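You operate a simulated robot arm through the tools that you are given. There is no shell and no other tool.

The job below is to be done with a simulated two-armed robot. You get a single attempt, and the scene is never put back.

Task
Sand the paint splash off the table top, then oil the bare patch.
Fine: put the block back; dip the pad in the oil tray and leave it there. A coat counts when it lies all over at full strength: go over it till it gets no stronger. What is to be rubbed or washed off counts as gone when no trace of it is left.

It is judged by the outcome, as a careful person would: the job done as asked, and still so three seconds after it is handed in. It fails if anything else is knocked over, pushed out of place, dropped, spilled or broken.

Robot
Two 7-joint arms with fingered hands on one trunk that stands fixed in place. Base frame: the origin is at the foot of the trunk, x ahead of it, y to its left, z up. Units: mm, degrees, N and s.
The left shoulder is at [99, 128, 1086], the right one opposite. Each reaches about 1156 mm from its shoulder. Payload 5 kg a hand.
Tool frame (each hand has its own): the origin (TCP) lies between the finger pads and is the grasp point; the fingertips stand 37 mm ahead of it; z points along the fingers, y is the line along which they close. The gripper opens to 124 mm; its body begins 43 mm behind the TCP. The gripper is a hand of 3 fingers: y runs from the thumb to the fingers, the wrist lies at [-21, -116, -203] in the tool frame, and closing takes about 1.5 s.
Orientation is that of the tool frame in the base frame, as a unit quaternion [x, y, z, w]. With the fingers straight down and the wrist toward the robot, the tool's x, y and z point along [0, 1, 0], [1, 0, 0] and [0, 0, -1] of the base frame.

Tools
- The arms move only by the tool send_rows. It takes "left_motion", "right_motion" or both (then of equal length, played together; a hand with none holds still); each is a list of rows, each an object of numbers (a shift or turn left out is 0, a gripper value left out holds the last): "tx", "ty", "tz": the shift along the tool's x, y, z in cm; "wx", "wy", "wz": the turn, a rotation vector about the tool's x, y, z in rad. In form: [{"tx": .., "ty": .., "tz": .., "wx": .., "wy": .., "wz": ..}, ...]. A call has 1 to 20 rows; each row shifts and turns the commanded pose from where the row before left it, along the tool's axes as they then stand. "left_grip" and "right_grip" are, for a hand that has rows, the opening, from 0 (shut) to 1 (fully open), set as the call begins (left out, the last holds). Each row takes 0.2 s and may step no farther than 50 mm and 8.6 degrees from the row before; otherwise, or with a gripper value out of range, the whole call is refused. A pose out of reach is approached as far as the arm can. The call stops where the force on the tool passes 40 N (or 10 N more than at its start, if that is more) or the arm is blocked; 0.2 s more then pass. Each finger travels about 45 mm/s and halts on what it meets, pressing with about 30 N; the grip force reading is that of the motor and also rises with nothing between the fingers. The clock runs only during rows and for 0.2 s after the last one: add rows that do not move to give the fingers time. It gives the time, the measured TCP pose, the force on the tool (base axes), the opening and the grip force at its end, in the units of the frame above (readings bear some noise), with the torque about the TCP (base axes, N m) and any sound that the robot's microphone picked up.
- Cameras (640 x 400 px; columns grow to the right, rows downward): "scene" is now at [257.3, 52, 1270.2]; the picture's right is [0.56, -0.83, 0.00], its down [-0.27, -0.18, -0.94] and it looks along [0.78, 0.53, -0.33] (base axes); focal length 312 px, centre (320, 200). "left" rides on the left gripper at [-72, -104, -154] in its tool frame; the picture's right is [-0.83, -0.26, 0.49], its down [0.51, -0.72, 0.47] and it looks along [0.23, 0.64, 0.73] (tool axes); focal length 243 px, centre (320, 200). "right" rides on the right gripper at [72, -104, -154] in its tool frame; the picture's right is [-0.83, 0.26, -0.49], its down [-0.51, -0.72, 0.47] and it looks along [-0.23, 0.64, 0.73] (tool axes); focal length 243 px, centre (320, 200). There is no depth. A picture from a camera that has moved, and an enlarged one, comes with that camera's place and axes in the base frame and with its lens.
- get_image(camera): a new picture of that camera. The clock stands still meanwhile.
- raise_lower(by): moves the trunk up (or, below 0, down) by that many mm; the arms and the scene camera ride with it, the base frame stays. It gives what a move gives, with no picture.
- set_fingers(index, middle, thumb_bend, thumb_turn, hand): sets how far each is bent, from 0 (flat) to 1 (curled in); at 0.3 the hand is open as for a grip, at 0.7 the pads meet at the TCP. One left out holds its place. A second passes; each finger stops where it meets its share of the squeeze, and holds until it gets a number again. A gripper value or a shape takes the hand back. It gives what a move gives, with no picture; readings hold the bend of each and the force on the fingers (four entries, about 0 where the hand has none), thumb and palm. thumb_turn goes from beside the hand (0) to across from the fingers (1), as for a grip.
- set_grasp(shape, hand): the hand has 3 fingers and takes this shape, open, in about a second: jaw (thumb against the fingers, like two jaws); tri (thumb and two fingers); tip (a fingertip pinch); poke (one finger out to press); point (the index stretched); flat (the hand flat); cup (the hand cupped); fist (a fist). The gripper value then closes the fingers along that shape, each until it touches; the sizes above hold for jaw. It gives what a move gives, with no picture.
- head_to(pan, tilt): turns the head with the scene camera to pan (to the left, within 80 degrees either way) and tilt (down, from -29 to 69), counted from straight ahead of the robot (the tilt from the chest, where the trunk bows). It gives what a move gives.
- close_up(camera, box): a new picture of the part [left, top, right, bottom] of that camera's present view, enlarged. The clock stands still meanwhile.
- sign_off(): hands the job in; it is judged then, once.

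Nothing tells you positions but the pictures and the camera data. Unless the task says otherwise, let go and move clear before handing in.

The tools are called after "Emit:" by a JSON object that holds its "method" and its "body". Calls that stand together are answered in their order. send_rows: Moves the arms, as the interface text tells. Its arguments: {"type":"object","properties":{"left_motion":{"type":"array","items":{"type":"object","properties":{"tx":{"type":"number"},"ty":{"type":"number"},"tz":{"type":"number"},"wx":{"type":"number"},"wy":{"type":"number"},"wz":{"type":"number"}}}},"left_grip":{"type":"number"},"right_motion":{"type":"array","items":{"type":"object","properties":{"tx":{"type":"number"},"ty":{"type":"number"},"tz":{"type":"number"},"wx":{"type":"number"},"wy":{"type":"number"},"wz":{"type":"number"}}}},"right_grip":{"type":"number"}},"required":[]} The other tools are called the same way: raise_lower (by) moves the trunk up or down; set_grasp (shape, hand) gives the hand a shape; set_fingers (index, middle, thumb_bend, thumb_turn, hand) moves the fingers one by one; head_to (pan, tilt) turns the head that bears the scene camera; get_image (camera) takes a picture; close_up (camera, box) takes an enlarged picture of a part of a camera's view; sign_off () hands the job in.

At the start:

```text
time: 0.0
left_eef_pos: [455.4, 568.2, 1111.3]
left_orientation: [0.707, 0.707, 0.0, 0.0]
left_ft_force: [0.1, 0.5, 0.3]
left_moment: [0.01, -0.01, -0.02]
left_width: 123.2
left_grasp_force: 0.1
left_shape: jaw
left_bend: [0.3, 0.3, 0.3, 0.98]
left_finger forces: [0.1, 0.0, 0.1, 0.0, 0.0, 0.1]
right_eef_pos: [758.6, 107.4, 1180.7]
right_orientation: [0.707, 0.707, 0.0, 0.0]
right_ft_force: [-0.1, -0.4, 0.0]
right_moment: [-0.01, 0.0, -0.01]
right_width: 123.7
right_grasp_force: 0.1
right_shape: jaw
right_bend: [0.3, 0.3, 0.3, 0.98]
right_finger forces: [0.1, 0.0, 0.1, 0.1, 0.1, 0.1]
trunk travel left (down, up): [-275.0, 288.0]
head pan, tilt (commanded): [33.9, 19.3]
```

scene: 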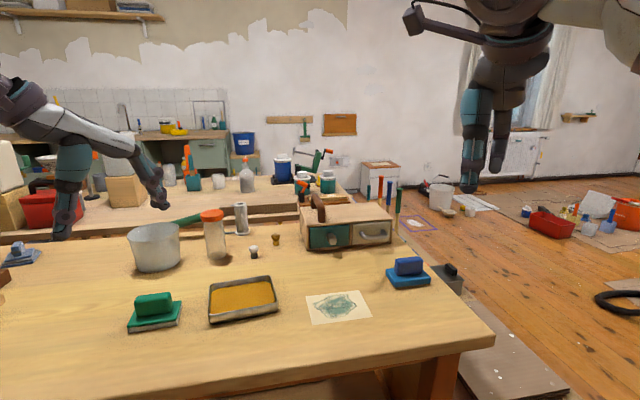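
right: 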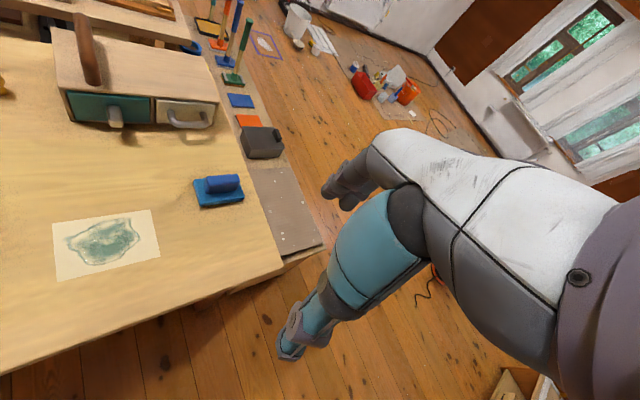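
left: 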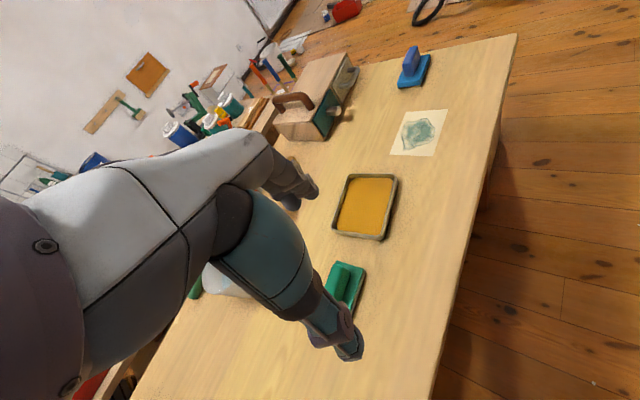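

I see a table with a green handled tool, a tray of amber oil, a paint splash on a pale rectangle and a blue handled tool, plus a grey-blue thing at far left. First I'll look closer to tell the sanding block from the oil pad.

Emit:
{"method": "close_up", "body": {"camera": "scene", "box": [100, 260, 300, 385]}}

Emit:
{"method": "close_up", "body": {"camera": "scene", "box": [290, 230, 490, 355]}}

Emit:
{"method": "close_up", "body": {"camera": "scene", "box": [0, 200, 160, 300]}}

Emit:
{"method": "close_up", "body": {"camera": "right", "box": [20, 80, 300, 300]}}

Emit:
{"method": "close_up", "body": {"camera": "left", "box": [260, 30, 500, 360]}}

```text
3.20 times, centred on (200, 322) of scene
camera zoom: at [257.3, 52.0, 1270.2], right [0.56, -0.83, 0.0], down [-0.27, -0.18, -0.94], along [0.78, 0.53, -0.33], focal length 999 px, centre (704, -192)
```

zoom: 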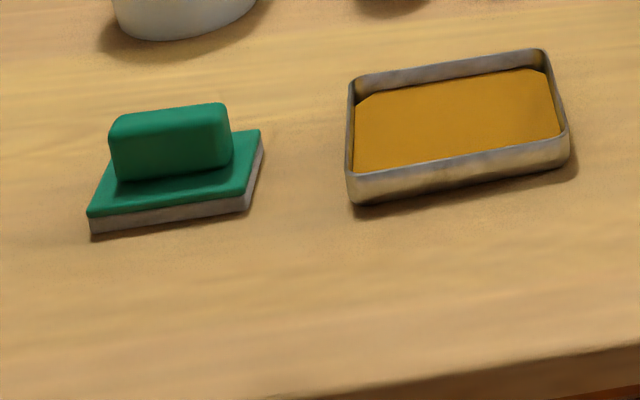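

```text
3.20 times, centred on (390, 292) of scene
camera zoom: at [257.3, 52.0, 1270.2], right [0.56, -0.83, 0.0], down [-0.27, -0.18, -0.94], along [0.78, 0.53, -0.33], focal length 999 px, centre (96, -96)
```

zoom: 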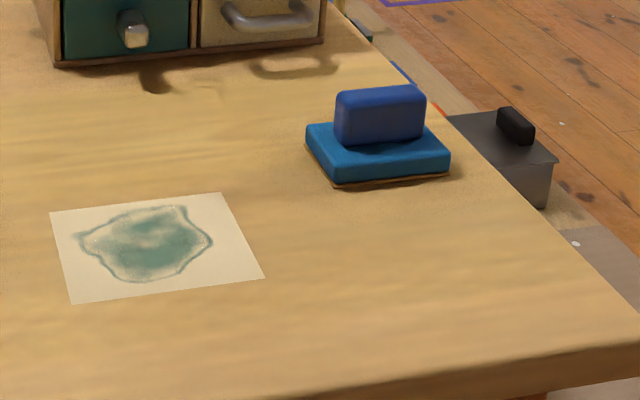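

```text
4.00 times, centred on (80, 250) of scene
camera zoom: at [257.3, 52.0, 1270.2], right [0.56, -0.83, 0.0], down [-0.27, -0.18, -0.94], along [0.78, 0.53, -0.33], focal length 1249 px, centre (1280, 0)
```

zoom: 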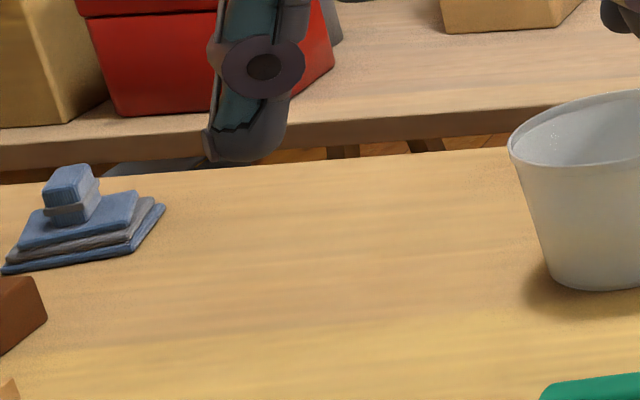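

```text
1.82 times, centred on (160, 190) of right
camera zoom: at [652.3, 181.2, 1333.6], right [0.26, -0.83, 0.49], down [-0.72, -0.51, -0.47], along [0.64, -0.23, -0.73], focal length 441 px, centre (611, 218)
```

zoom: 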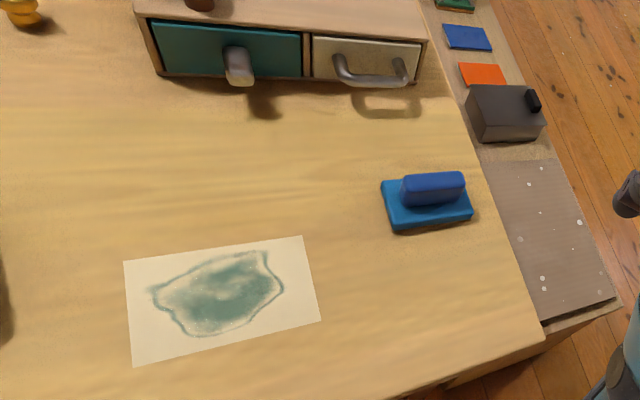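

```text
1.21 times, centred on (380, 195) of left
camera zoom: at [350.7, 496.8, 1263.7], right [-0.26, -0.83, -0.49], down [-0.72, 0.51, -0.47], along [0.64, 0.23, -0.73], focal length 294 px, centre (247, 206)
```

zoom: 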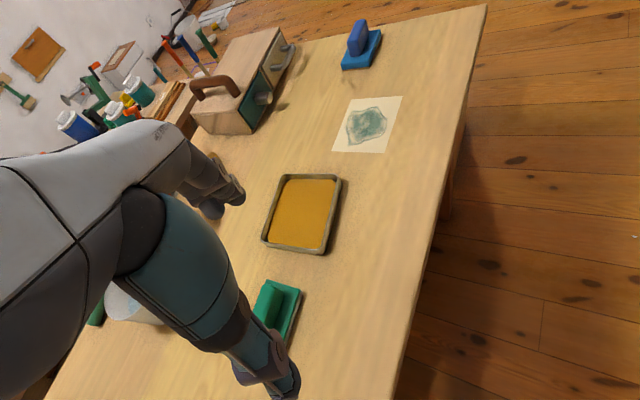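

The tools differ: the blue one shows a thin brown underside and the green one a thicker grey underside. The table top is near z = 800 and turned about 45°. I'll turn the right hand 45° and bring it toward the blue tool for a closer look.

Emit:
{"method": "send_rows", "body": {"right_motion": [{"wz": -0.1309}, {"wz": -0.1309}, {"wz": -0.1309}, {"wz": -0.1309}, {"wz": -0.1309}, {"wz": -0.1309}, {"tx": -0.9, "ty": 2.5, "tz": 2.6}, {"tx": -0.9, "ty": 2.5, "tz": 2.6}, {"tx": -0.9, "ty": 2.5, "tz": 2.6}, {"tx": -0.9, "ty": 2.5, "tz": 2.6}, {"tx": -0.9, "ty": 2.5, "tz": 2.6}]}}

Emit:
{"method": "get_image", "body": {"camera": "right"}}

Emit:
{"method": "get_image", "body": {"camera": "scene"}}

```text
time: 2.4
left_eef_pos: [456.1, 568.1, 1109.9]
left_orientation: [0.707, 0.707, 0.0, -0.001]
left_ft_force: [-0.5, 0.3, -0.1]
left_moment: [0.01, -0.02, 0.02]
left_width: 123.9
left_grasp_force: 0.1
left_shape: jaw
left_bend: [0.3, 0.3, 0.3, 0.98]
left_finger forces: [0.0, 0.0, 0.1, 0.0, 0.0, 0.0]
right_eef_pos: [878.6, 164.9, 1050.9]
right_orientation: [0.383, 0.924, -0.001, -0.001]
right_ft_force: [0.7, 0.1, 0.4]
right_moment: [0.01, 0.01, -0.03]
right_width: 124.0
right_grasp_force: 0.1
right_shape: jaw
right_bend: [0.3, 0.3, 0.3, 0.98]
right_finger forces: [0.0, 0.0, 0.0, 0.1, 0.0, 0.0]
trunk travel left (down, up): [-275.0, 288.0]
head pan, tilt (commanded): [33.9, 19.3]
```

```text
taken
camera right: at [753.3, 143.5, 1203.9], right [0.77, -0.4, 0.49], down [-0.15, -0.87, -0.47], along [0.62, 0.29, -0.73], focal length 243 px, centre (320, 200)
```

right: 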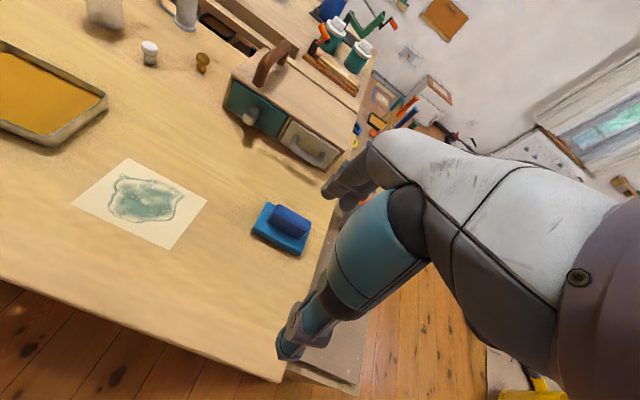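

```text
taken
camera scene: at [258.5, 52.5, 1269.9], right [0.56, -0.83, 0.0], down [-0.27, -0.18, -0.94], along [0.78, 0.53, -0.33], focal length 312 px, centre (320, 200)
```

scene: 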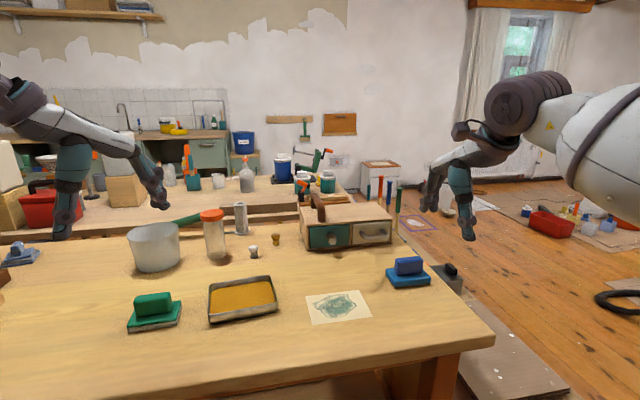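

The right hand is now near the blue tool. I'll enlarge it and the other tool for the undersides.

Emit:
{"method": "close_up", "body": {"camera": "right", "box": [232, 190, 328, 260]}}

Emit:
{"method": "close_up", "body": {"camera": "scene", "box": [376, 248, 440, 292]}}

Emit:
{"method": "close_up", "body": {"camera": "scene", "box": [120, 285, 190, 335]}}

```text
5.71 times, centred on (280, 225) of right
camera zoom: at [753.3, 143.5, 1203.9], right [0.77, -0.4, 0.49], down [-0.15, -0.87, -0.47], along [0.62, 0.29, -0.73], focal length 1386 px, centre (549, 57)
```

zoom: 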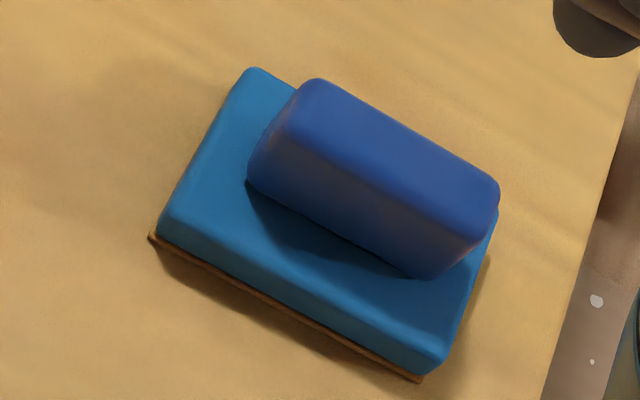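

```text
9.09 times, centred on (408, 270) of scene
camera zoom: at [258.5, 52.5, 1269.9], right [0.56, -0.83, 0.0], down [-0.27, -0.18, -0.94], along [0.78, 0.53, -0.33], focal length 2839 px, centre (-480, -436)
```

zoom: 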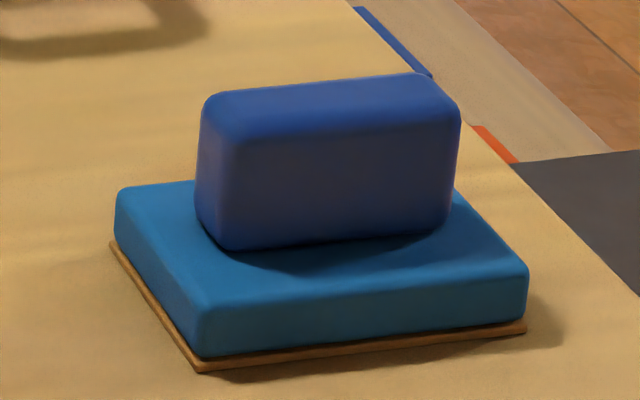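

```text
8.00 times, centred on (155, 310) of scene
camera zoom: at [258.5, 52.5, 1269.9], right [0.56, -0.83, 0.0], down [-0.27, -0.18, -0.94], along [0.78, 0.53, -0.33], focal length 2498 px, centre (1640, -680)
```

zoom: 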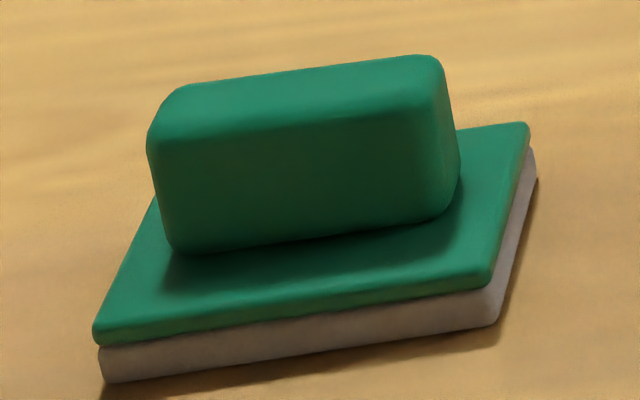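

The blue tool carries a thin brown abrasive sheet, so it is the sanding block, about 100 x 64 mm and centred near (975, 257). The green tool with thick grey felt is the oil pad. Next I bring the right hand above the blue handle.

Emit:
{"method": "send_rows", "body": {"right_motion": [{"tx": -0.08, "ty": 3.33, "tz": 2.5}, {"tx": -0.08, "ty": 3.33, "tz": 2.5}, {"tx": -0.07, "ty": 3.33, "tz": 2.5}, {"tx": -0.07, "ty": 3.34, "tz": 2.5}, {}]}}

Emit:
{"method": "get_image", "body": {"camera": "right"}}

Emit:
{"method": "close_up", "body": {"camera": "scene", "box": [344, 190, 472, 300]}}

```text
time: 3.6
left_eef_pos: [454.9, 568.7, 1109.9]
left_orientation: [0.707, 0.707, 0.0, 0.0]
left_ft_force: [0.0, -0.3, 0.9]
left_moment: [-0.01, 0.01, 0.02]
left_width: 123.6
left_grasp_force: 0.1
left_shape: jaw
left_bend: [0.3, 0.3, 0.3, 0.98]
left_finger forces: [0.0, 0.1, 0.0, 0.1, 0.0, 0.0]
right_eef_pos: [942.8, 228.5, 982.0]
right_orientation: [0.382, 0.924, 0.0, 0.0]
right_ft_force: [0.6, 0.3, 0.3]
right_moment: [0.0, 0.02, -0.01]
right_width: 123.7
right_grasp_force: 0.0
right_shape: jaw
right_bend: [0.3, 0.3, 0.3, 0.98]
right_finger forces: [0.1, 0.0, 0.0, 0.0, 0.1, 0.1]
right hand out of reach, approached as far as the arm can: row 3, 4
trunk travel left (down, up): [-275.0, 288.0]
head pan, tilt (commanded): [33.9, 19.3]
```

```text
taken
camera right: at [818.3, 206.9, 1135.2], right [0.77, -0.4, 0.49], down [-0.15, -0.87, -0.47], along [0.62, 0.29, -0.73], focal length 243 px, centre (320, 200)
```

right: 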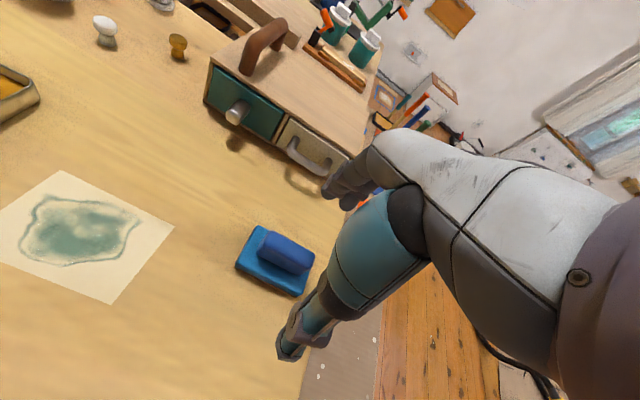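

```text
3.64 times, centred on (408, 245) of scene
camera zoom: at [257.5, 52.6, 1270.1], right [0.56, -0.83, 0.0], down [-0.27, -0.18, -0.94], along [0.78, 0.53, -0.33], focal length 1136 px, centre (0, 36)
```

zoom: 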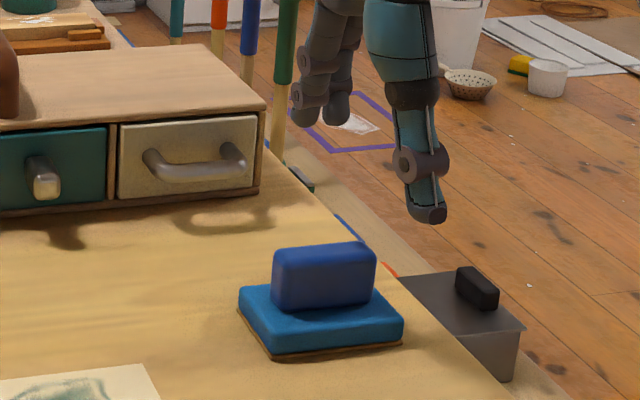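

The blue block is just out of the right arm's reach with the fingers straight down. The left shoulder is closer to it, so I'll park the right arm back and to the right, then bring the left hand over.

Emit:
{"method": "send_rows", "body": {"right_motion": [{"tx": -0.8, "ty": -4.25, "tz": -1.4}, {"tx": -0.8, "ty": -4.25, "tz": -1.4}, {"tx": -0.8, "ty": -4.25, "tz": -1.4}, {"tx": -0.8, "ty": -4.25, "tz": -1.4}, {"tx": -0.8, "ty": -4.25, "tz": -1.4}, {"tx": -0.8, "ty": -4.25, "tz": -1.4}, {"tx": -0.8, "ty": -4.25, "tz": -1.4}, {"tx": -0.8, "ty": -4.25, "tz": -1.4}, {"tx": -0.8, "ty": -4.25, "tz": -1.4}, {"tx": -0.8, "ty": -4.25, "tz": -1.4}, {"tx": -0.8, "ty": -4.25, "tz": -1.4}, {"tx": -0.8, "ty": -4.25, "tz": -1.4}, {"wz": 0.1309}, {"wz": 0.1309}, {"wz": 0.1309}, {"wz": 0.1309}, {"wz": 0.1309}, {"wz": 0.1309}]}}

Emit:
{"method": "get_image", "body": {"camera": "scene"}}

```text
time: 7.4
left_eef_pos: [454.8, 568.3, 1110.8]
left_orientation: [0.707, 0.707, 0.0, 0.0]
left_ft_force: [-0.7, 0.0, -0.1]
left_moment: [-0.01, 0.05, -0.01]
left_width: 123.5
left_grasp_force: 0.0
left_shape: jaw
left_bend: [0.3, 0.3, 0.3, 0.98]
left_finger forces: [0.0, 0.0, 0.1, 0.0, 0.0, 0.0]
right_eef_pos: [649.7, -200.8, 1150.7]
right_orientation: [0.707, 0.707, 0.0, -0.001]
right_ft_force: [-0.3, 0.4, 0.4]
right_moment: [-0.01, 0.03, 0.0]
right_width: 124.1
right_grasp_force: 0.0
right_shape: jaw
right_bend: [0.3, 0.3, 0.3, 0.98]
right_finger forces: [0.0, 0.0, 0.1, 0.0, 0.0, 0.0]
trunk travel left (down, up): [-275.0, 288.0]
head pan, tilt (commanded): [33.9, 19.3]
```

```text
taken
camera scene: at [257.5, 52.6, 1270.1], right [0.56, -0.83, 0.0], down [-0.27, -0.18, -0.94], along [0.78, 0.53, -0.33], focal length 312 px, centre (320, 200)
```

scene: 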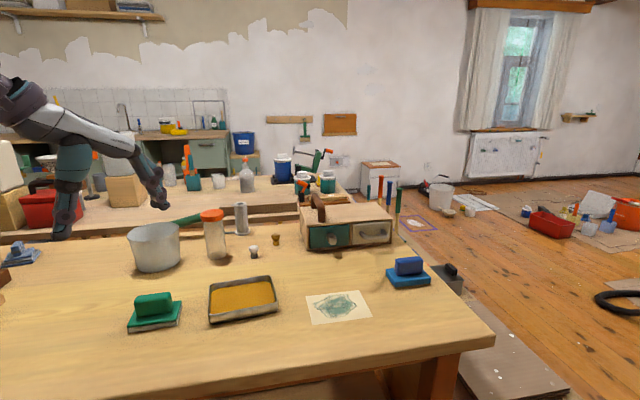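

The right arm is parked clear. Now I turn the left hand 45° and carry it over toward the blue block.

Emit:
{"method": "send_rows", "body": {"left_motion": [{"wz": -0.1309}, {"wz": -0.1309}, {"wz": -0.1309}, {"wz": -0.1309}, {"wz": -0.1309}, {"wz": -0.1309}, {"tx": -4.31, "ty": 0.31, "tz": 1.0}, {"tx": -4.31, "ty": 0.31, "tz": 1.0}, {"tx": -4.31, "ty": 0.31, "tz": 1.0}, {"tx": -4.31, "ty": 0.31, "tz": 1.0}, {"tx": -4.31, "ty": 0.31, "tz": 1.0}, {"tx": -4.31, "ty": 0.31, "tz": 1.0}, {"tx": -4.31, "ty": 0.31, "tz": 1.0}, {"tx": -4.31, "ty": 0.31, "tz": 1.0}, {"tx": -4.31, "ty": 0.31, "tz": 1.0}, {"tx": -4.31, "ty": 0.31, "tz": 1.0}, {"tx": -4.31, "ty": 0.31, "tz": 1.0}, {"tx": -4.31, "ty": 0.31, "tz": 1.0}, {"tx": -4.31, "ty": 0.31, "tz": 1.0}]}}

Emit:
{"method": "get_image", "body": {"camera": "scene"}}

Emit:
{"method": "get_image", "body": {"camera": "left"}}

```text
time: 11.4
left_eef_pos: [883.1, 200.9, 978.8]
left_orientation: [0.382, 0.924, -0.001, -0.002]
left_ft_force: [1.3, 0.7, 0.7]
left_moment: [0.06, 0.04, 0.04]
left_width: 123.9
left_grasp_force: 0.1
left_shape: jaw
left_bend: [0.3, 0.3, 0.3, 0.97]
left_finger forces: [0.0, 0.0, 0.0, 0.1, 0.1, 0.0]
right_eef_pos: [652.9, -201.6, 1148.6]
right_orientation: [0.707, 0.707, -0.002, -0.002]
right_ft_force: [0.0, 0.2, -0.8]
right_moment: [0.0, 0.07, 0.0]
right_width: 123.8
right_grasp_force: 0.1
right_shape: jaw
right_bend: [0.3, 0.3, 0.3, 0.98]
right_finger forces: [0.1, 0.1, 0.0, 0.1, 0.0, 0.0]
trunk travel left (down, up): [-275.0, 288.0]
head pan, tilt (commanded): [33.9, 19.3]
```

```text
taken
camera scene: at [260.3, 51.9, 1269.4], right [0.56, -0.83, 0.0], down [-0.28, -0.18, -0.94], along [0.78, 0.53, -0.33], focal length 312 px, centre (320, 200)
```

scene: 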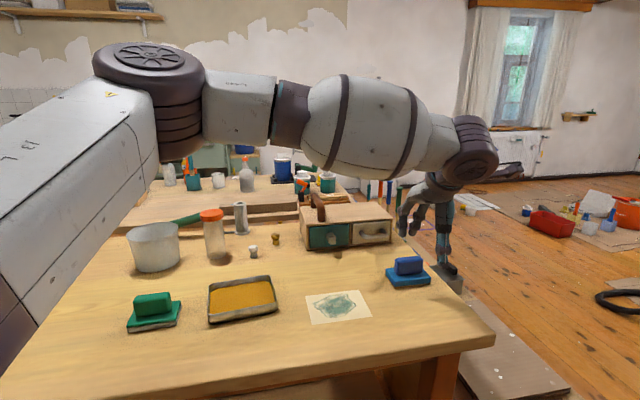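

```text
taken
camera left: at [862.0, 77.4, 1131.4], right [0.4, -0.77, -0.49], down [-0.87, -0.15, -0.47], along [0.29, 0.62, -0.73], focal length 243 px, centre (320, 200)
```

left: 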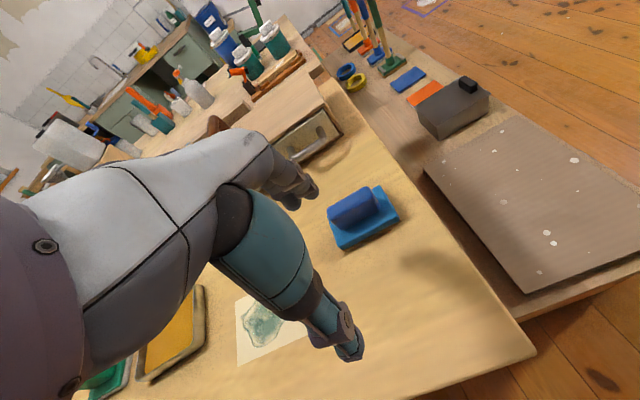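

The left hand is at (883, 201, 979) with room to spare. I'll move it over the block handle, staying just above it.

Emit:
{"method": "send_rows", "body": {"left_motion": [{"tx": -0.84, "ty": 3.49, "tz": 2.0}, {"tx": -0.84, "ty": 3.49, "tz": 2.0}, {"tx": -0.84, "ty": 3.49, "tz": 2.0}, {}]}}

Emit:
{"method": "get_image", "body": {"camera": "left"}}

Emit:
{"method": "close_up", "body": {"camera": "scene", "box": [344, 190, 472, 300]}}

```text
time: 12.4
left_eef_pos: [970.6, 258.5, 919.9]
left_orientation: [0.382, 0.924, 0.0, 0.0]
left_ft_force: [-0.5, 0.1, -0.7]
left_moment: [-0.03, -0.04, -0.01]
left_width: 124.0
left_grasp_force: 0.1
left_shape: jaw
left_bend: [0.3, 0.3, 0.3, 0.97]
left_finger forces: [0.1, 0.1, 0.1, 0.0, 0.1, 0.0]
right_eef_pos: [649.1, -201.9, 1150.4]
right_orientation: [0.707, 0.707, -0.001, 0.0]
right_ft_force: [0.2, 0.5, -0.2]
right_moment: [0.03, -0.01, -0.01]
right_width: 123.9
right_grasp_force: 0.1
right_shape: jaw
right_bend: [0.3, 0.3, 0.3, 0.98]
right_finger forces: [0.0, 0.0, 0.0, 0.0, 0.0, 0.0]
trunk travel left (down, up): [-275.0, 288.0]
head pan, tilt (commanded): [33.9, 19.3]
```

```text
taken
camera left: at [948.9, 133.7, 1073.4], right [0.4, -0.77, -0.49], down [-0.87, -0.15, -0.47], along [0.29, 0.62, -0.73], focal length 243 px, centre (320, 200)
```

left: 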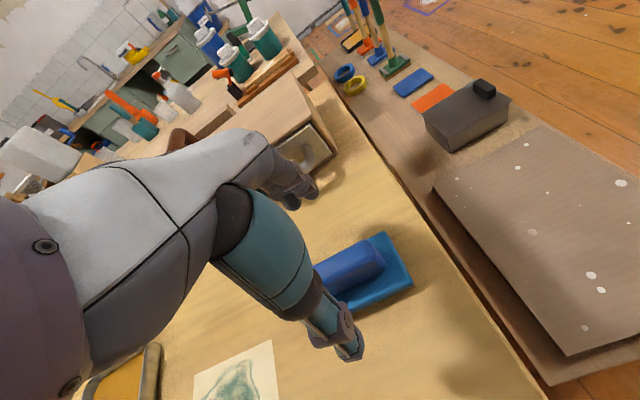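

```text
3.64 times, centred on (408, 245) of scene
camera zoom: at [256.8, 51.5, 1270.4], right [0.56, -0.83, 0.0], down [-0.27, -0.18, -0.94], along [0.78, 0.53, -0.33], focal length 1136 px, centre (0, 36)
```

zoom: 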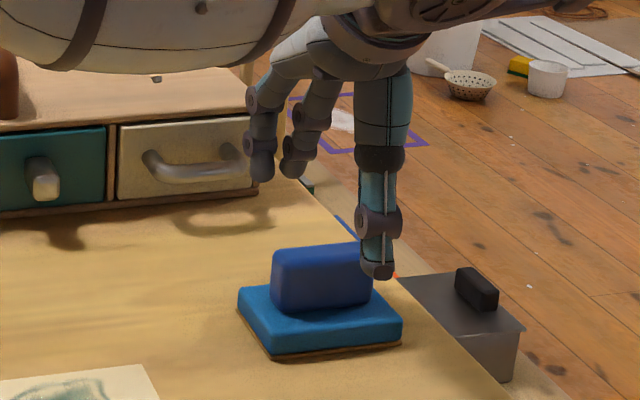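

The hand is lined up over the handle. I'll descend so the fingertips come down either side of the handle, staying just above the plate.

Emit:
{"method": "send_rows", "body": {"left_motion": [{"tx": -0.1, "ty": 0.1, "tz": 1.5}, {"tx": -0.1, "ty": 0.1, "tz": 1.5}, {"tz": 1.5}, {"tz": 0.8}, {}]}}

Emit:
{"method": "close_up", "body": {"camera": "scene", "box": [344, 200, 472, 300]}}

Emit:
{"method": "close_up", "body": {"camera": "left", "box": [220, 140, 460, 380]}}

```text
time: 13.6
left_eef_pos: [973.6, 257.5, 866.1]
left_orientation: [0.383, 0.924, 0.0, 0.0]
left_ft_force: [-0.1, 0.5, -0.2]
left_moment: [0.0, 0.0, -0.03]
left_width: 124.0
left_grasp_force: 0.1
left_shape: jaw
left_bend: [0.3, 0.3, 0.3, 0.97]
left_finger forces: [0.1, 0.1, 0.0, 0.0, 0.0, 0.0]
right_eef_pos: [650.7, -201.9, 1150.5]
right_orientation: [0.707, 0.707, 0.0, 0.0]
right_ft_force: [-0.6, 0.4, 0.8]
right_moment: [0.0, 0.05, -0.04]
right_width: 123.9
right_grasp_force: 0.1
right_shape: jaw
right_bend: [0.3, 0.3, 0.3, 0.98]
right_finger forces: [0.1, 0.1, 0.1, 0.0, 0.0, 0.0]
trunk travel left (down, up): [-275.0, 288.0]
head pan, tilt (commanded): [33.9, 19.3]
```

```text
4.00 times, centred on (408, 250) of scene
camera zoom: at [257.1, 52.0, 1270.3], right [0.56, -0.83, 0.0], down [-0.27, -0.18, -0.94], along [0.78, 0.53, -0.33], focal length 1249 px, centre (-32, 0)
```

zoom: 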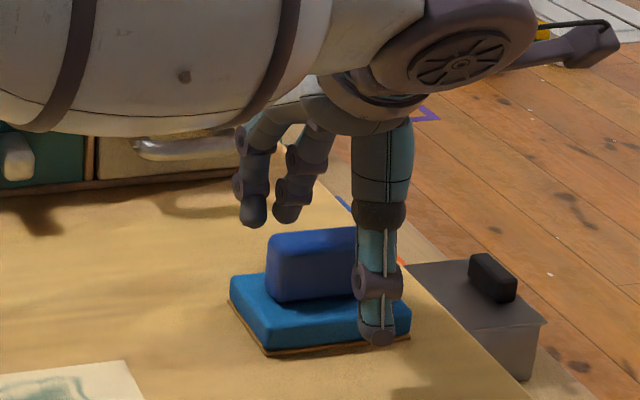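

```text
1.67 times, centred on (340, 260) of left
camera zoom: at [951.0, 132.9, 1020.2], right [0.4, -0.77, -0.49], down [-0.87, -0.15, -0.47], along [0.29, 0.62, -0.73], focal length 404 px, centre (287, 100)
```

zoom: 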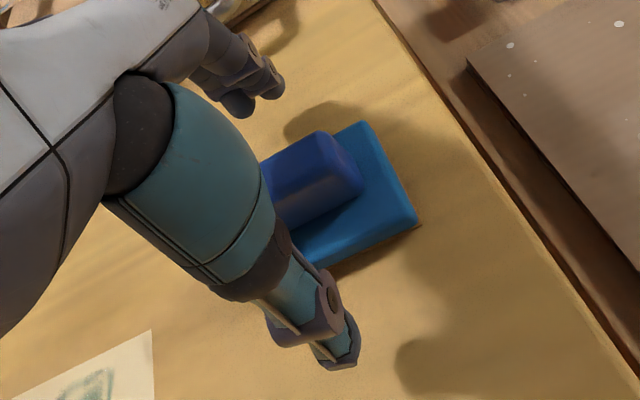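

The fingers straddle the handle as planned. I'll raise slightly and close partway to watch the fingertip path.

Emit:
{"method": "send_rows", "body": {"left_motion": [{"tz": -0.2}, {}, {}, {}, {}], "left_grip": 0.45}}

Emit:
{"method": "close_up", "body": {"camera": "scene", "box": [344, 200, 472, 300]}}

Emit:
{"method": "close_up", "body": {"camera": "left", "box": [220, 140, 460, 380]}}

```text
time: 14.8
left_eef_pos: [973.4, 257.5, 869.9]
left_orientation: [0.383, 0.924, 0.0, 0.0]
left_ft_force: [0.0, -0.5, 0.4]
left_moment: [-0.02, -0.02, -0.02]
left_width: 56.5
left_grasp_force: 0.1
left_shape: jaw
left_bend: [0.74, 0.47, 0.71, 1.0]
left_finger forces: [0.0, 0.0, 0.0, 0.0, 0.0, 0.0]
right_eef_pos: [650.9, -202.7, 1149.4]
right_orientation: [0.707, 0.708, 0.0, -0.001]
right_ft_force: [0.6, 0.3, -0.4]
right_moment: [0.03, 0.0, 0.01]
right_width: 124.0
right_grasp_force: 0.0
right_shape: jaw
right_bend: [0.3, 0.3, 0.3, 0.98]
right_finger forces: [0.0, 0.1, 0.0, 0.0, 0.1, 0.0]
trunk travel left (down, up): [-275.0, 288.0]
head pan, tilt (commanded): [33.9, 19.3]
```

```text
4.00 times, centred on (408, 250) of scene
camera zoom: at [257.4, 52.0, 1270.2], right [0.56, -0.83, 0.0], down [-0.27, -0.18, -0.94], along [0.78, 0.53, -0.33], focal length 1249 px, centre (-32, 0)
```

zoom: 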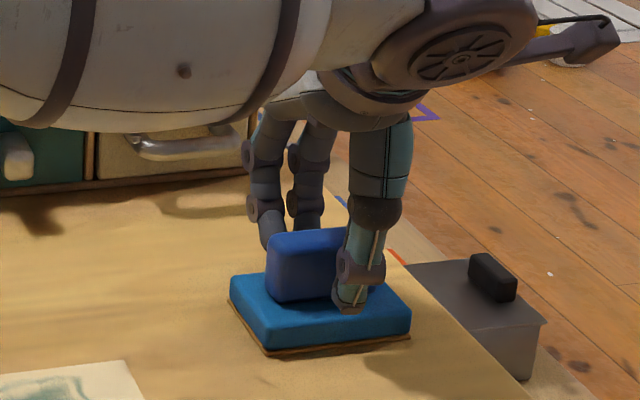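

```text
1.67 times, centred on (340, 260) of left
camera zoom: at [951.4, 133.2, 1022.4], right [0.4, -0.77, -0.49], down [-0.87, -0.15, -0.47], along [0.29, 0.62, -0.73], focal length 404 px, centre (287, 100)
```

zoom: 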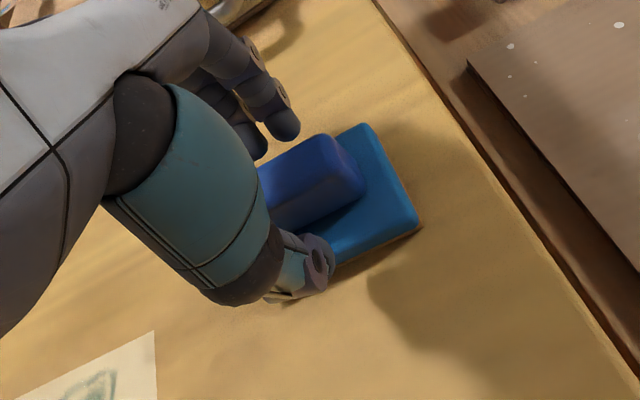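

The thumb tip skims just over the plate. I'll lift 3 mm and close fully on the handle.

Emit:
{"method": "send_rows", "body": {"left_motion": [{"tz": -0.3}, {}]}}

Emit:
{"method": "send_rows", "body": {"left_motion": [{}, {}, {}, {}, {}, {}, {}], "left_grip": 0}}

Emit:
{"method": "close_up", "body": {"camera": "scene", "box": [344, 200, 472, 300]}}

Emit:
{"method": "close_up", "body": {"camera": "left", "box": [220, 140, 460, 380]}}

```text
time: 15.4
left_eef_pos: [972.3, 257.3, 872.9]
left_orientation: [0.382, 0.924, 0.0, 0.001]
left_ft_force: [-0.6, 0.5, 0.8]
left_moment: [-0.02, 0.02, -0.01]
left_width: 56.3
left_grasp_force: 0.1
left_shape: jaw
left_bend: [0.74, 0.47, 0.71, 1.0]
left_finger forces: [0.0, 0.0, 0.0, 0.0, 0.0, 0.0]
right_eef_pos: [651.9, -201.4, 1151.5]
right_orientation: [0.707, 0.707, 0.0, 0.0]
right_ft_force: [0.0, 0.6, -0.7]
right_moment: [-0.01, 0.0, -0.02]
right_width: 123.8
right_grasp_force: 0.1
right_shape: jaw
right_bend: [0.3, 0.3, 0.3, 0.98]
right_finger forces: [0.0, 0.1, 0.0, 0.0, 0.1, 0.1]
trunk travel left (down, up): [-275.0, 288.0]
head pan, tilt (commanded): [33.9, 19.3]
```

```text
time: 17.0
left_eef_pos: [973.8, 257.5, 873.0]
left_orientation: [0.383, 0.924, 0.0, 0.0]
left_ft_force: [0.1, -0.3, 0.8]
left_moment: [-0.02, 0.01, 0.03]
left_width: 21.2
left_grasp_force: 29.6
left_shape: jaw
left_bend: [0.72, 0.63, 0.74, 1.0]
left_finger forces: [17.3, 9.1, 0.1, 0.0, 26.6, 0.1]
right_eef_pos: [650.3, -201.6, 1150.3]
right_orientation: [0.707, 0.707, 0.0, 0.001]
right_ft_force: [-0.5, 0.3, -1.1]
right_moment: [0.0, 0.0, 0.0]
right_width: 123.7
right_grasp_force: 0.1
right_shape: jaw
right_bend: [0.3, 0.3, 0.3, 0.98]
right_finger forces: [0.0, 0.0, 0.0, 0.0, 0.0, 0.0]
trunk travel left (down, up): [-275.0, 288.0]
head pan, tilt (commanded): [33.9, 19.3]
```

```text
4.00 times, centred on (408, 250) of scene
camera zoom: at [257.4, 52.0, 1270.2], right [0.56, -0.83, 0.0], down [-0.27, -0.18, -0.94], along [0.78, 0.53, -0.33], focal length 1249 px, centre (-32, 0)
```

zoom: 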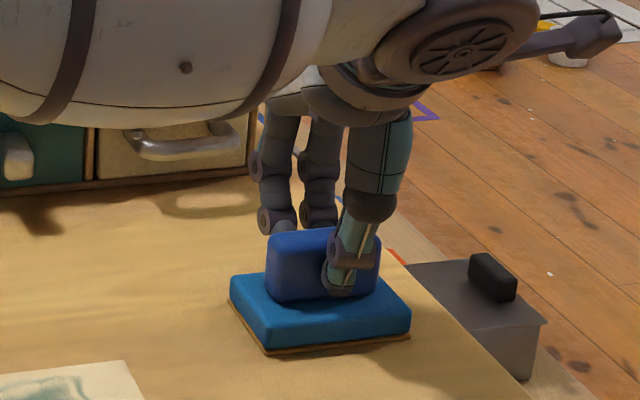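

```text
1.67 times, centred on (340, 260) of left
camera zoom: at [951.5, 132.9, 1025.4], right [0.4, -0.77, -0.49], down [-0.87, -0.15, -0.47], along [0.29, 0.62, -0.73], focal length 404 px, centre (287, 100)
```

zoom: 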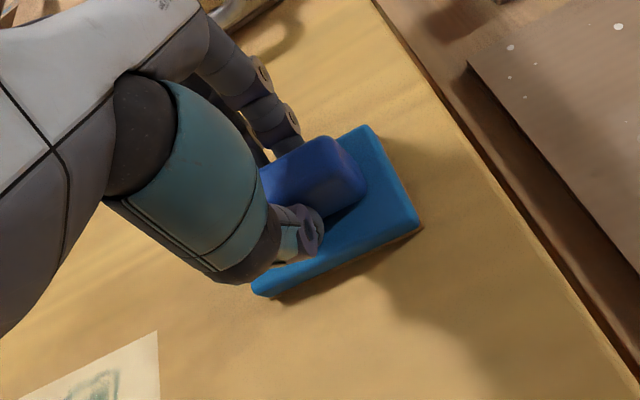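

The block is held firmly (21 mm, 30 N). I'll lift it 40 mm and carry it over the splash.

Emit:
{"method": "send_rows", "body": {"left_motion": [{"tz": -1.0}, {"tz": -1.0}, {"tz": -1.0}, {"tz": -1.0}, {}]}}

Emit:
{"method": "close_up", "body": {"camera": "scene", "box": [344, 200, 472, 300]}}

```text
time: 18.2
left_eef_pos: [974.1, 258.2, 912.8]
left_orientation: [0.383, 0.924, 0.0, 0.0]
left_ft_force: [0.2, 0.5, -0.9]
left_moment: [0.02, -0.03, 0.0]
left_width: 21.0
left_grasp_force: 29.9
left_shape: jaw
left_bend: [0.72, 0.63, 0.74, 1.0]
left_finger forces: [17.3, 9.2, 0.0, 0.0, 26.6, 0.0]
right_eef_pos: [651.5, -201.7, 1149.9]
right_orientation: [0.707, 0.707, 0.0, -0.001]
right_ft_force: [0.2, 0.1, 0.5]
right_moment: [0.0, 0.03, 0.01]
right_width: 123.8
right_grasp_force: 0.1
right_shape: jaw
right_bend: [0.3, 0.3, 0.3, 0.98]
right_finger forces: [0.1, 0.1, 0.0, 0.0, 0.0, 0.0]
trunk travel left (down, up): [-275.0, 288.0]
head pan, tilt (commanded): [33.9, 19.3]
```

```text
4.00 times, centred on (408, 250) of scene
camera zoom: at [257.8, 52.2, 1270.1], right [0.56, -0.83, 0.0], down [-0.27, -0.18, -0.94], along [0.78, 0.53, -0.33], focal length 1249 px, centre (-32, 0)
```

zoom: 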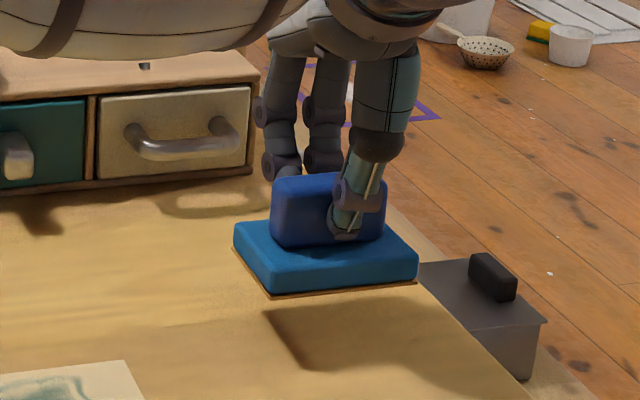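

The block came up level. Now I carry it over the splash.

Emit:
{"method": "send_rows", "body": {"left_motion": [{"tx": 4.15, "ty": -1.4}, {"tx": 4.15, "ty": -1.4}, {"tx": 4.15, "ty": -1.4}, {"tx": 4.15, "ty": -1.4}, {"tx": 4.15, "ty": -1.4}, {}]}}

Emit:
{"method": "get_image", "body": {"camera": "scene"}}

Emit:
{"method": "get_image", "body": {"camera": "left"}}

```text
time: 19.6
left_eef_pos: [777.7, 356.9, 912.4]
left_orientation: [0.382, 0.924, 0.0, -0.001]
left_ft_force: [0.5, 0.3, -1.6]
left_moment: [0.01, 0.05, 0.0]
left_width: 21.0
left_grasp_force: 30.2
left_shape: jaw
left_bend: [0.72, 0.63, 0.74, 1.0]
left_finger forces: [17.3, 9.2, 0.1, 0.0, 26.7, 0.1]
right_eef_pos: [652.4, -201.7, 1149.9]
right_orientation: [0.707, 0.707, -0.001, 0.0]
right_ft_force: [0.2, 0.8, -0.6]
right_moment: [0.03, 0.01, 0.01]
right_width: 124.1
right_grasp_force: 0.0
right_shape: jaw
right_bend: [0.3, 0.3, 0.3, 0.98]
right_finger forces: [0.1, 0.0, 0.1, 0.0, 0.0, 0.1]
trunk travel left (down, up): [-275.0, 288.0]
head pan, tilt (commanded): [33.9, 19.3]
```

```text
taken
camera scene: at [258.5, 51.8, 1269.9], right [0.56, -0.83, 0.0], down [-0.27, -0.18, -0.94], along [0.78, 0.53, -0.33], focal length 312 px, centre (320, 200)
```

scene: 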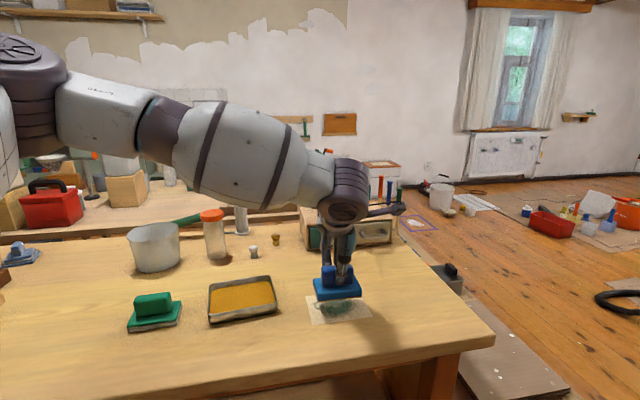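

```text
taken
camera left: at [755.6, 231.7, 1066.0], right [0.4, -0.77, -0.49], down [-0.87, -0.15, -0.47], along [0.29, 0.62, -0.73], focal length 243 px, centre (320, 200)
```

left: 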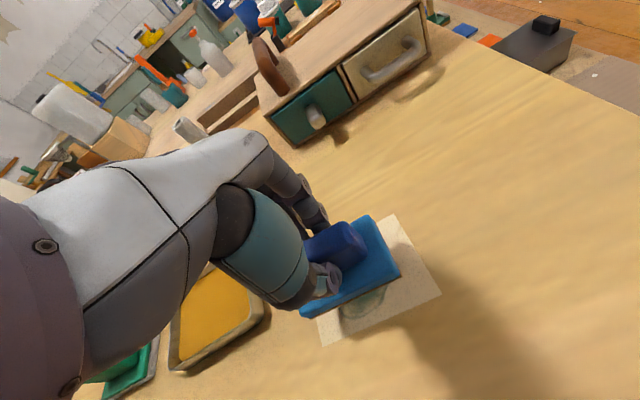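

The block is centred over the patch. I'll lower it to the surface and press in gently to see how force builds.

Emit:
{"method": "send_rows", "body": {"left_motion": [{"tz": 1.3}, {"tz": 1.3}, {"tz": 1.2}, {"tz": 0.2}, {}]}}

Emit:
{"method": "send_rows", "body": {"left_motion": [{"tz": 0.1}, {"tz": 0.1}, {}]}}

```text
time: 20.8
left_eef_pos: [777.2, 354.1, 872.7]
left_orientation: [0.383, 0.924, -0.001, 0.0]
left_ft_force: [0.2, -0.5, -1.2]
left_moment: [-0.01, -0.04, 0.02]
left_width: 21.3
left_grasp_force: 29.7
left_shape: jaw
left_bend: [0.72, 0.63, 0.74, 1.0]
left_finger forces: [17.3, 9.2, 0.0, 0.1, 26.7, 0.0]
right_eef_pos: [650.0, -201.3, 1151.3]
right_orientation: [0.707, 0.707, 0.001, 0.0]
right_ft_force: [0.3, 0.2, -0.5]
right_moment: [0.0, 0.01, -0.02]
right_width: 124.0
right_grasp_force: 0.1
right_shape: jaw
right_bend: [0.3, 0.3, 0.3, 0.98]
right_finger forces: [0.0, 0.1, 0.1, 0.0, 0.0, 0.0]
trunk travel left (down, up): [-275.0, 288.0]
head pan, tilt (commanded): [33.9, 19.3]
```

```text
time: 21.6
left_eef_pos: [777.3, 354.1, 873.2]
left_orientation: [0.383, 0.924, 0.001, 0.0]
left_ft_force: [-0.2, 1.0, 3.0]
left_moment: [0.0, -0.03, 0.02]
left_width: 21.1
left_grasp_force: 29.3
left_shape: jaw
left_bend: [0.72, 0.63, 0.74, 1.0]
left_finger forces: [17.8, 9.5, 0.1, 0.1, 27.2, 0.0]
right_eef_pos: [649.5, -201.7, 1151.0]
right_orientation: [0.707, 0.707, 0.001, 0.0]
right_ft_force: [-0.2, -0.4, -0.6]
right_moment: [0.04, 0.01, 0.0]
right_width: 123.4
right_grasp_force: 0.1
right_shape: jaw
right_bend: [0.3, 0.3, 0.3, 0.98]
right_finger forces: [0.1, 0.0, 0.0, 0.0, 0.0, 0.1]
trunk travel left (down, up): [-275.0, 288.0]
head pan, tilt (commanded): [33.9, 19.3]
```

Contact is made, with the force rising slowly. I'll press a few mm more.

Emit:
{"method": "send_rows", "body": {"left_motion": [{"tz": 0.15}, {"tz": 0.15}, {}]}}

```text
time: 22.4
left_eef_pos: [776.8, 353.1, 870.4]
left_orientation: [0.383, 0.924, 0.002, 0.001]
left_ft_force: [4.2, 1.7, 20.7]
left_moment: [0.03, -0.1, 0.0]
left_width: 22.0
left_grasp_force: 29.8
left_shape: jaw
left_bend: [0.72, 0.63, 0.75, 1.0]
left_finger forces: [21.4, 12.5, 0.0, 0.0, 30.0, 0.1]
right_eef_pos: [648.4, -202.7, 1150.8]
right_orientation: [0.707, 0.707, 0.0, 0.001]
right_ft_force: [-0.4, -0.2, -0.1]
right_moment: [0.03, 0.02, 0.01]
right_width: 124.1
right_grasp_force: 0.1
right_shape: jaw
right_bend: [0.3, 0.3, 0.3, 0.98]
right_finger forces: [0.1, 0.0, 0.1, 0.0, 0.0, 0.0]
trunk travel left (down, up): [-275.0, 288.0]
head pan, tilt (commanded): [33.9, 19.3]
```

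About 20 N is plenty; I'll ease 1 mm and start sanding strokes along and across the patch.

Emit:
{"method": "send_rows", "body": {"left_motion": [{"tz": -0.1}, {"tx": 1.8}, {"tx": -1.8}, {"tx": -1.8}, {"tx": 1.8}, {"ty": 0.9}, {"tx": 1.8}, {"tx": -1.8}, {"tx": -1.8}, {"tx": 1.8}, {"ty": 0.8}, {"tx": 1.8}, {"tx": -1.8}, {"tx": -1.8}, {"tx": 1.8}, {"ty": -1.7}, {}]}}

Emit:
{"method": "get_image", "body": {"camera": "left"}}

Emit:
{"method": "close_up", "body": {"camera": "scene", "box": [280, 240, 400, 340]}}

```text
time: 26.0
left_eef_pos: [778.6, 355.1, 870.2]
left_orientation: [0.382, 0.924, 0.001, 0.001]
left_ft_force: [12.2, 11.3, 22.1]
left_moment: [0.4, -0.45, 0.01]
left_width: 22.8
left_grasp_force: 30.0
left_shape: jaw
left_bend: [0.72, 0.61, 0.75, 1.0]
left_finger forces: [25.8, 15.6, 0.1, 0.0, 26.1, 0.0]
right_eef_pos: [648.8, -202.2, 1152.6]
right_orientation: [0.707, 0.707, 0.001, 0.0]
right_ft_force: [0.6, 0.4, 0.2]
right_moment: [-0.04, 0.0, -0.01]
right_width: 124.2
right_grasp_force: 0.0
right_shape: jaw
right_bend: [0.3, 0.3, 0.3, 0.98]
right_finger forces: [0.0, 0.1, 0.0, 0.0, 0.0, 0.0]
trunk travel left (down, up): [-275.0, 288.0]
head pan, tilt (commanded): [33.9, 19.3]
```

```text
taken
camera left: at [755.7, 230.6, 1022.4], right [0.4, -0.77, -0.49], down [-0.87, -0.15, -0.47], along [0.29, 0.62, -0.73], focal length 243 px, centre (320, 200)
```

left: 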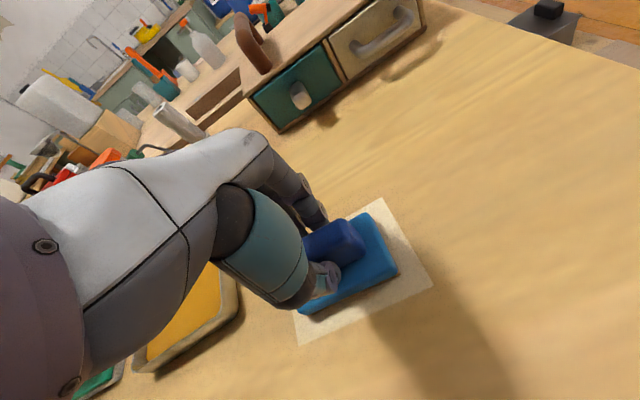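

```text
4.00 times, centred on (340, 290) of scene
camera zoom: at [256.1, 52.2, 1270.5], right [0.56, -0.83, 0.0], down [-0.27, -0.18, -0.94], along [0.78, 0.53, -0.33], focal length 1249 px, centre (240, -160)
```

zoom: 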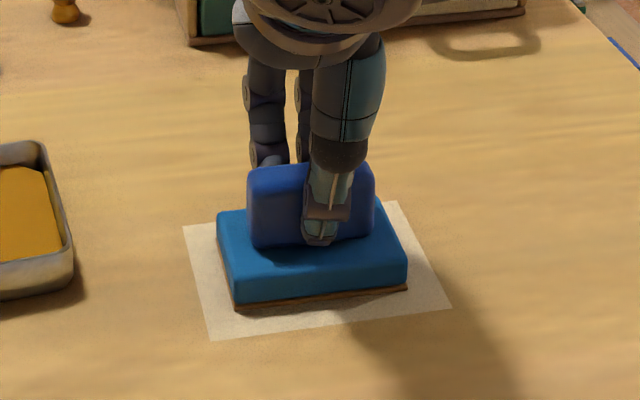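

The far half is coming clean with no trouble. Now the near half and a second pass over the middle.

Emit:
{"method": "send_rows", "body": {"left_motion": [{"tx": 1.8}, {"tx": -1.8}, {"tx": -1.8}, {"tx": 1.8}, {"ty": -0.9}, {"tx": 1.8}, {"tx": -1.8}, {"tx": -1.8}, {"tx": 1.8}, {"ty": -0.7}, {"tx": 1.8}, {"tx": -1.8}, {"tx": -1.8}, {"tx": 1.8}, {"ty": 0.8}, {"ty": 0.8}, {}]}}

Emit:
{"method": "send_rows", "body": {"left_motion": [{"tz": -1.0}, {"tz": -1.5}, {"tz": -2.0}, {"tz": -2.0}, {"tz": -2.0}, {}]}}

Emit:
{"method": "close_up", "body": {"camera": "scene", "box": [280, 240, 400, 340]}}

Emit:
{"method": "get_image", "body": {"camera": "left"}}

```text
time: 29.6
left_eef_pos: [777.2, 355.1, 870.9]
left_orientation: [0.382, 0.924, -0.001, -0.001]
left_ft_force: [-2.2, -2.4, 2.1]
left_moment: [-0.02, 0.0, 0.0]
left_width: 22.0
left_grasp_force: 29.9
left_shape: jaw
left_bend: [0.72, 0.63, 0.75, 1.0]
left_finger forces: [18.6, 10.0, 0.0, 0.0, 30.9, 0.0]
right_eef_pos: [650.1, -201.9, 1150.9]
right_orientation: [0.707, 0.707, -0.001, 0.0]
right_ft_force: [-0.2, -0.2, -0.4]
right_moment: [0.01, 0.01, 0.03]
right_width: 123.6
right_grasp_force: 0.0
right_shape: jaw
right_bend: [0.3, 0.3, 0.3, 0.98]
right_finger forces: [0.0, 0.1, 0.0, 0.0, 0.0, 0.1]
trunk travel left (down, up): [-275.0, 288.0]
head pan, tilt (commanded): [33.9, 19.3]
```

```text
time: 31.0
left_eef_pos: [778.7, 354.0, 953.2]
left_orientation: [0.383, 0.924, 0.0, 0.0]
left_ft_force: [0.2, 0.0, -2.4]
left_moment: [0.02, 0.0, 0.0]
left_width: 21.6
left_grasp_force: 29.6
left_shape: jaw
left_bend: [0.72, 0.63, 0.75, 1.0]
left_finger forces: [19.0, 10.2, 0.0, 0.0, 29.1, 0.0]
right_eef_pos: [651.6, -201.6, 1149.0]
right_orientation: [0.707, 0.707, 0.0, 0.001]
right_ft_force: [0.0, 0.4, 0.2]
right_moment: [0.03, 0.0, -0.02]
right_width: 123.9
right_grasp_force: 0.1
right_shape: jaw
right_bend: [0.3, 0.3, 0.3, 0.98]
right_finger forces: [0.0, 0.0, 0.0, 0.1, 0.0, 0.0]
trunk travel left (down, up): [-275.0, 288.0]
head pan, tilt (commanded): [33.9, 19.3]
```

```text
4.00 times, centred on (340, 290) of scene
camera zoom: at [257.9, 52.3, 1270.0], right [0.56, -0.83, 0.0], down [-0.27, -0.18, -0.94], along [0.78, 0.53, -0.33], focal length 1249 px, centre (240, -160)
```

zoom: 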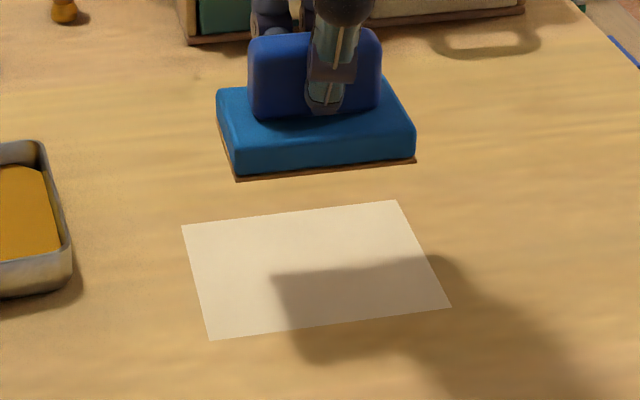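

```text
taken
camera left: at [756.2, 229.8, 1106.8], right [0.4, -0.77, -0.49], down [-0.87, -0.15, -0.47], along [0.29, 0.62, -0.73], focal length 243 px, centre (320, 200)
```

left: 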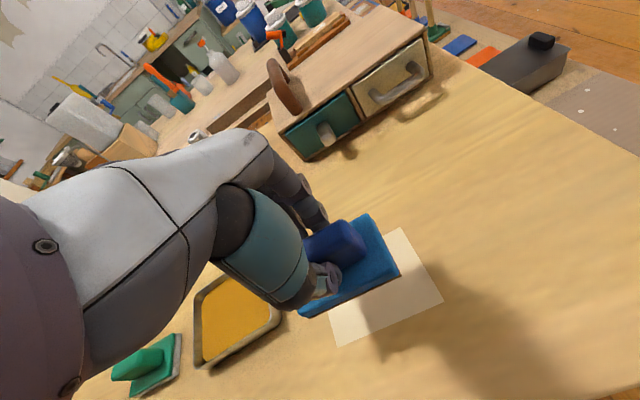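

The patch looks bare. I'll move the block aside toward its home to get the hand's shadow off and check for any trace.

Emit:
{"method": "send_rows", "body": {"left_motion": [{"tx": -4.15, "ty": 1.4, "tz": 0.5}, {"tx": -4.15, "ty": 1.4, "tz": 0.5}, {"tx": -4.15, "ty": 1.4, "tz": 0.5}, {"tx": -4.15, "ty": 1.4, "tz": 0.5}, {}]}}

Emit:
{"method": "close_up", "body": {"camera": "scene", "box": [300, 280, 380, 330]}}

Emit:
{"method": "get_image", "body": {"camera": "left"}}

```text
time: 32.2
left_eef_pos: [933.6, 277.0, 935.6]
left_orientation: [0.383, 0.924, 0.001, 0.002]
left_ft_force: [0.6, 0.2, -0.6]
left_moment: [-0.01, -0.03, 0.0]
left_width: 21.9
left_grasp_force: 29.8
left_shape: jaw
left_bend: [0.72, 0.63, 0.75, 1.0]
left_finger forces: [18.8, 10.0, 0.1, 0.0, 28.8, 0.0]
right_eef_pos: [648.9, -202.6, 1151.7]
right_orientation: [0.707, 0.707, 0.0, 0.002]
right_ft_force: [-0.4, -0.3, -0.2]
right_moment: [0.03, -0.04, 0.02]
right_width: 124.1
right_grasp_force: 0.0
right_shape: jaw
right_bend: [0.3, 0.3, 0.3, 0.98]
right_finger forces: [0.0, 0.0, 0.1, 0.0, 0.0, 0.0]
trunk travel left (down, up): [-275.0, 288.0]
head pan, tilt (commanded): [33.9, 19.3]
```

```text
8.00 times, centred on (340, 305) of scene
camera zoom: at [255.1, 51.7, 1270.8], right [0.56, -0.83, 0.0], down [-0.27, -0.18, -0.94], along [0.78, 0.53, -0.33], focal length 2498 px, centre (160, -640)
```

zoom: 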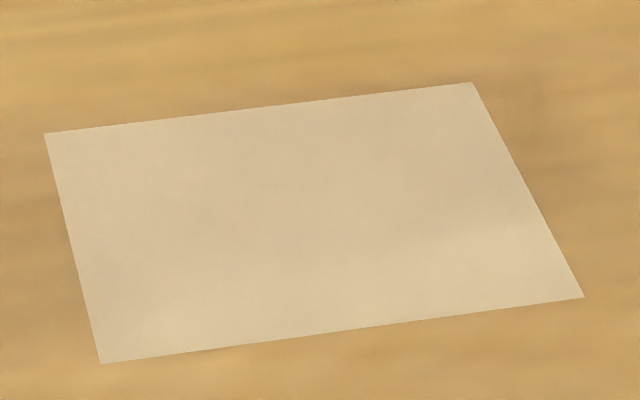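

```text
taken
camera left: at [911.2, 152.3, 1089.5], right [0.4, -0.77, -0.49], down [-0.87, -0.15, -0.47], along [0.29, 0.62, -0.73], focal length 243 px, centre (320, 200)
```

left: 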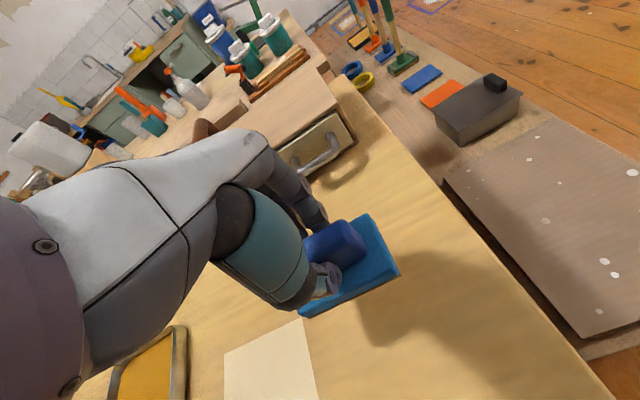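

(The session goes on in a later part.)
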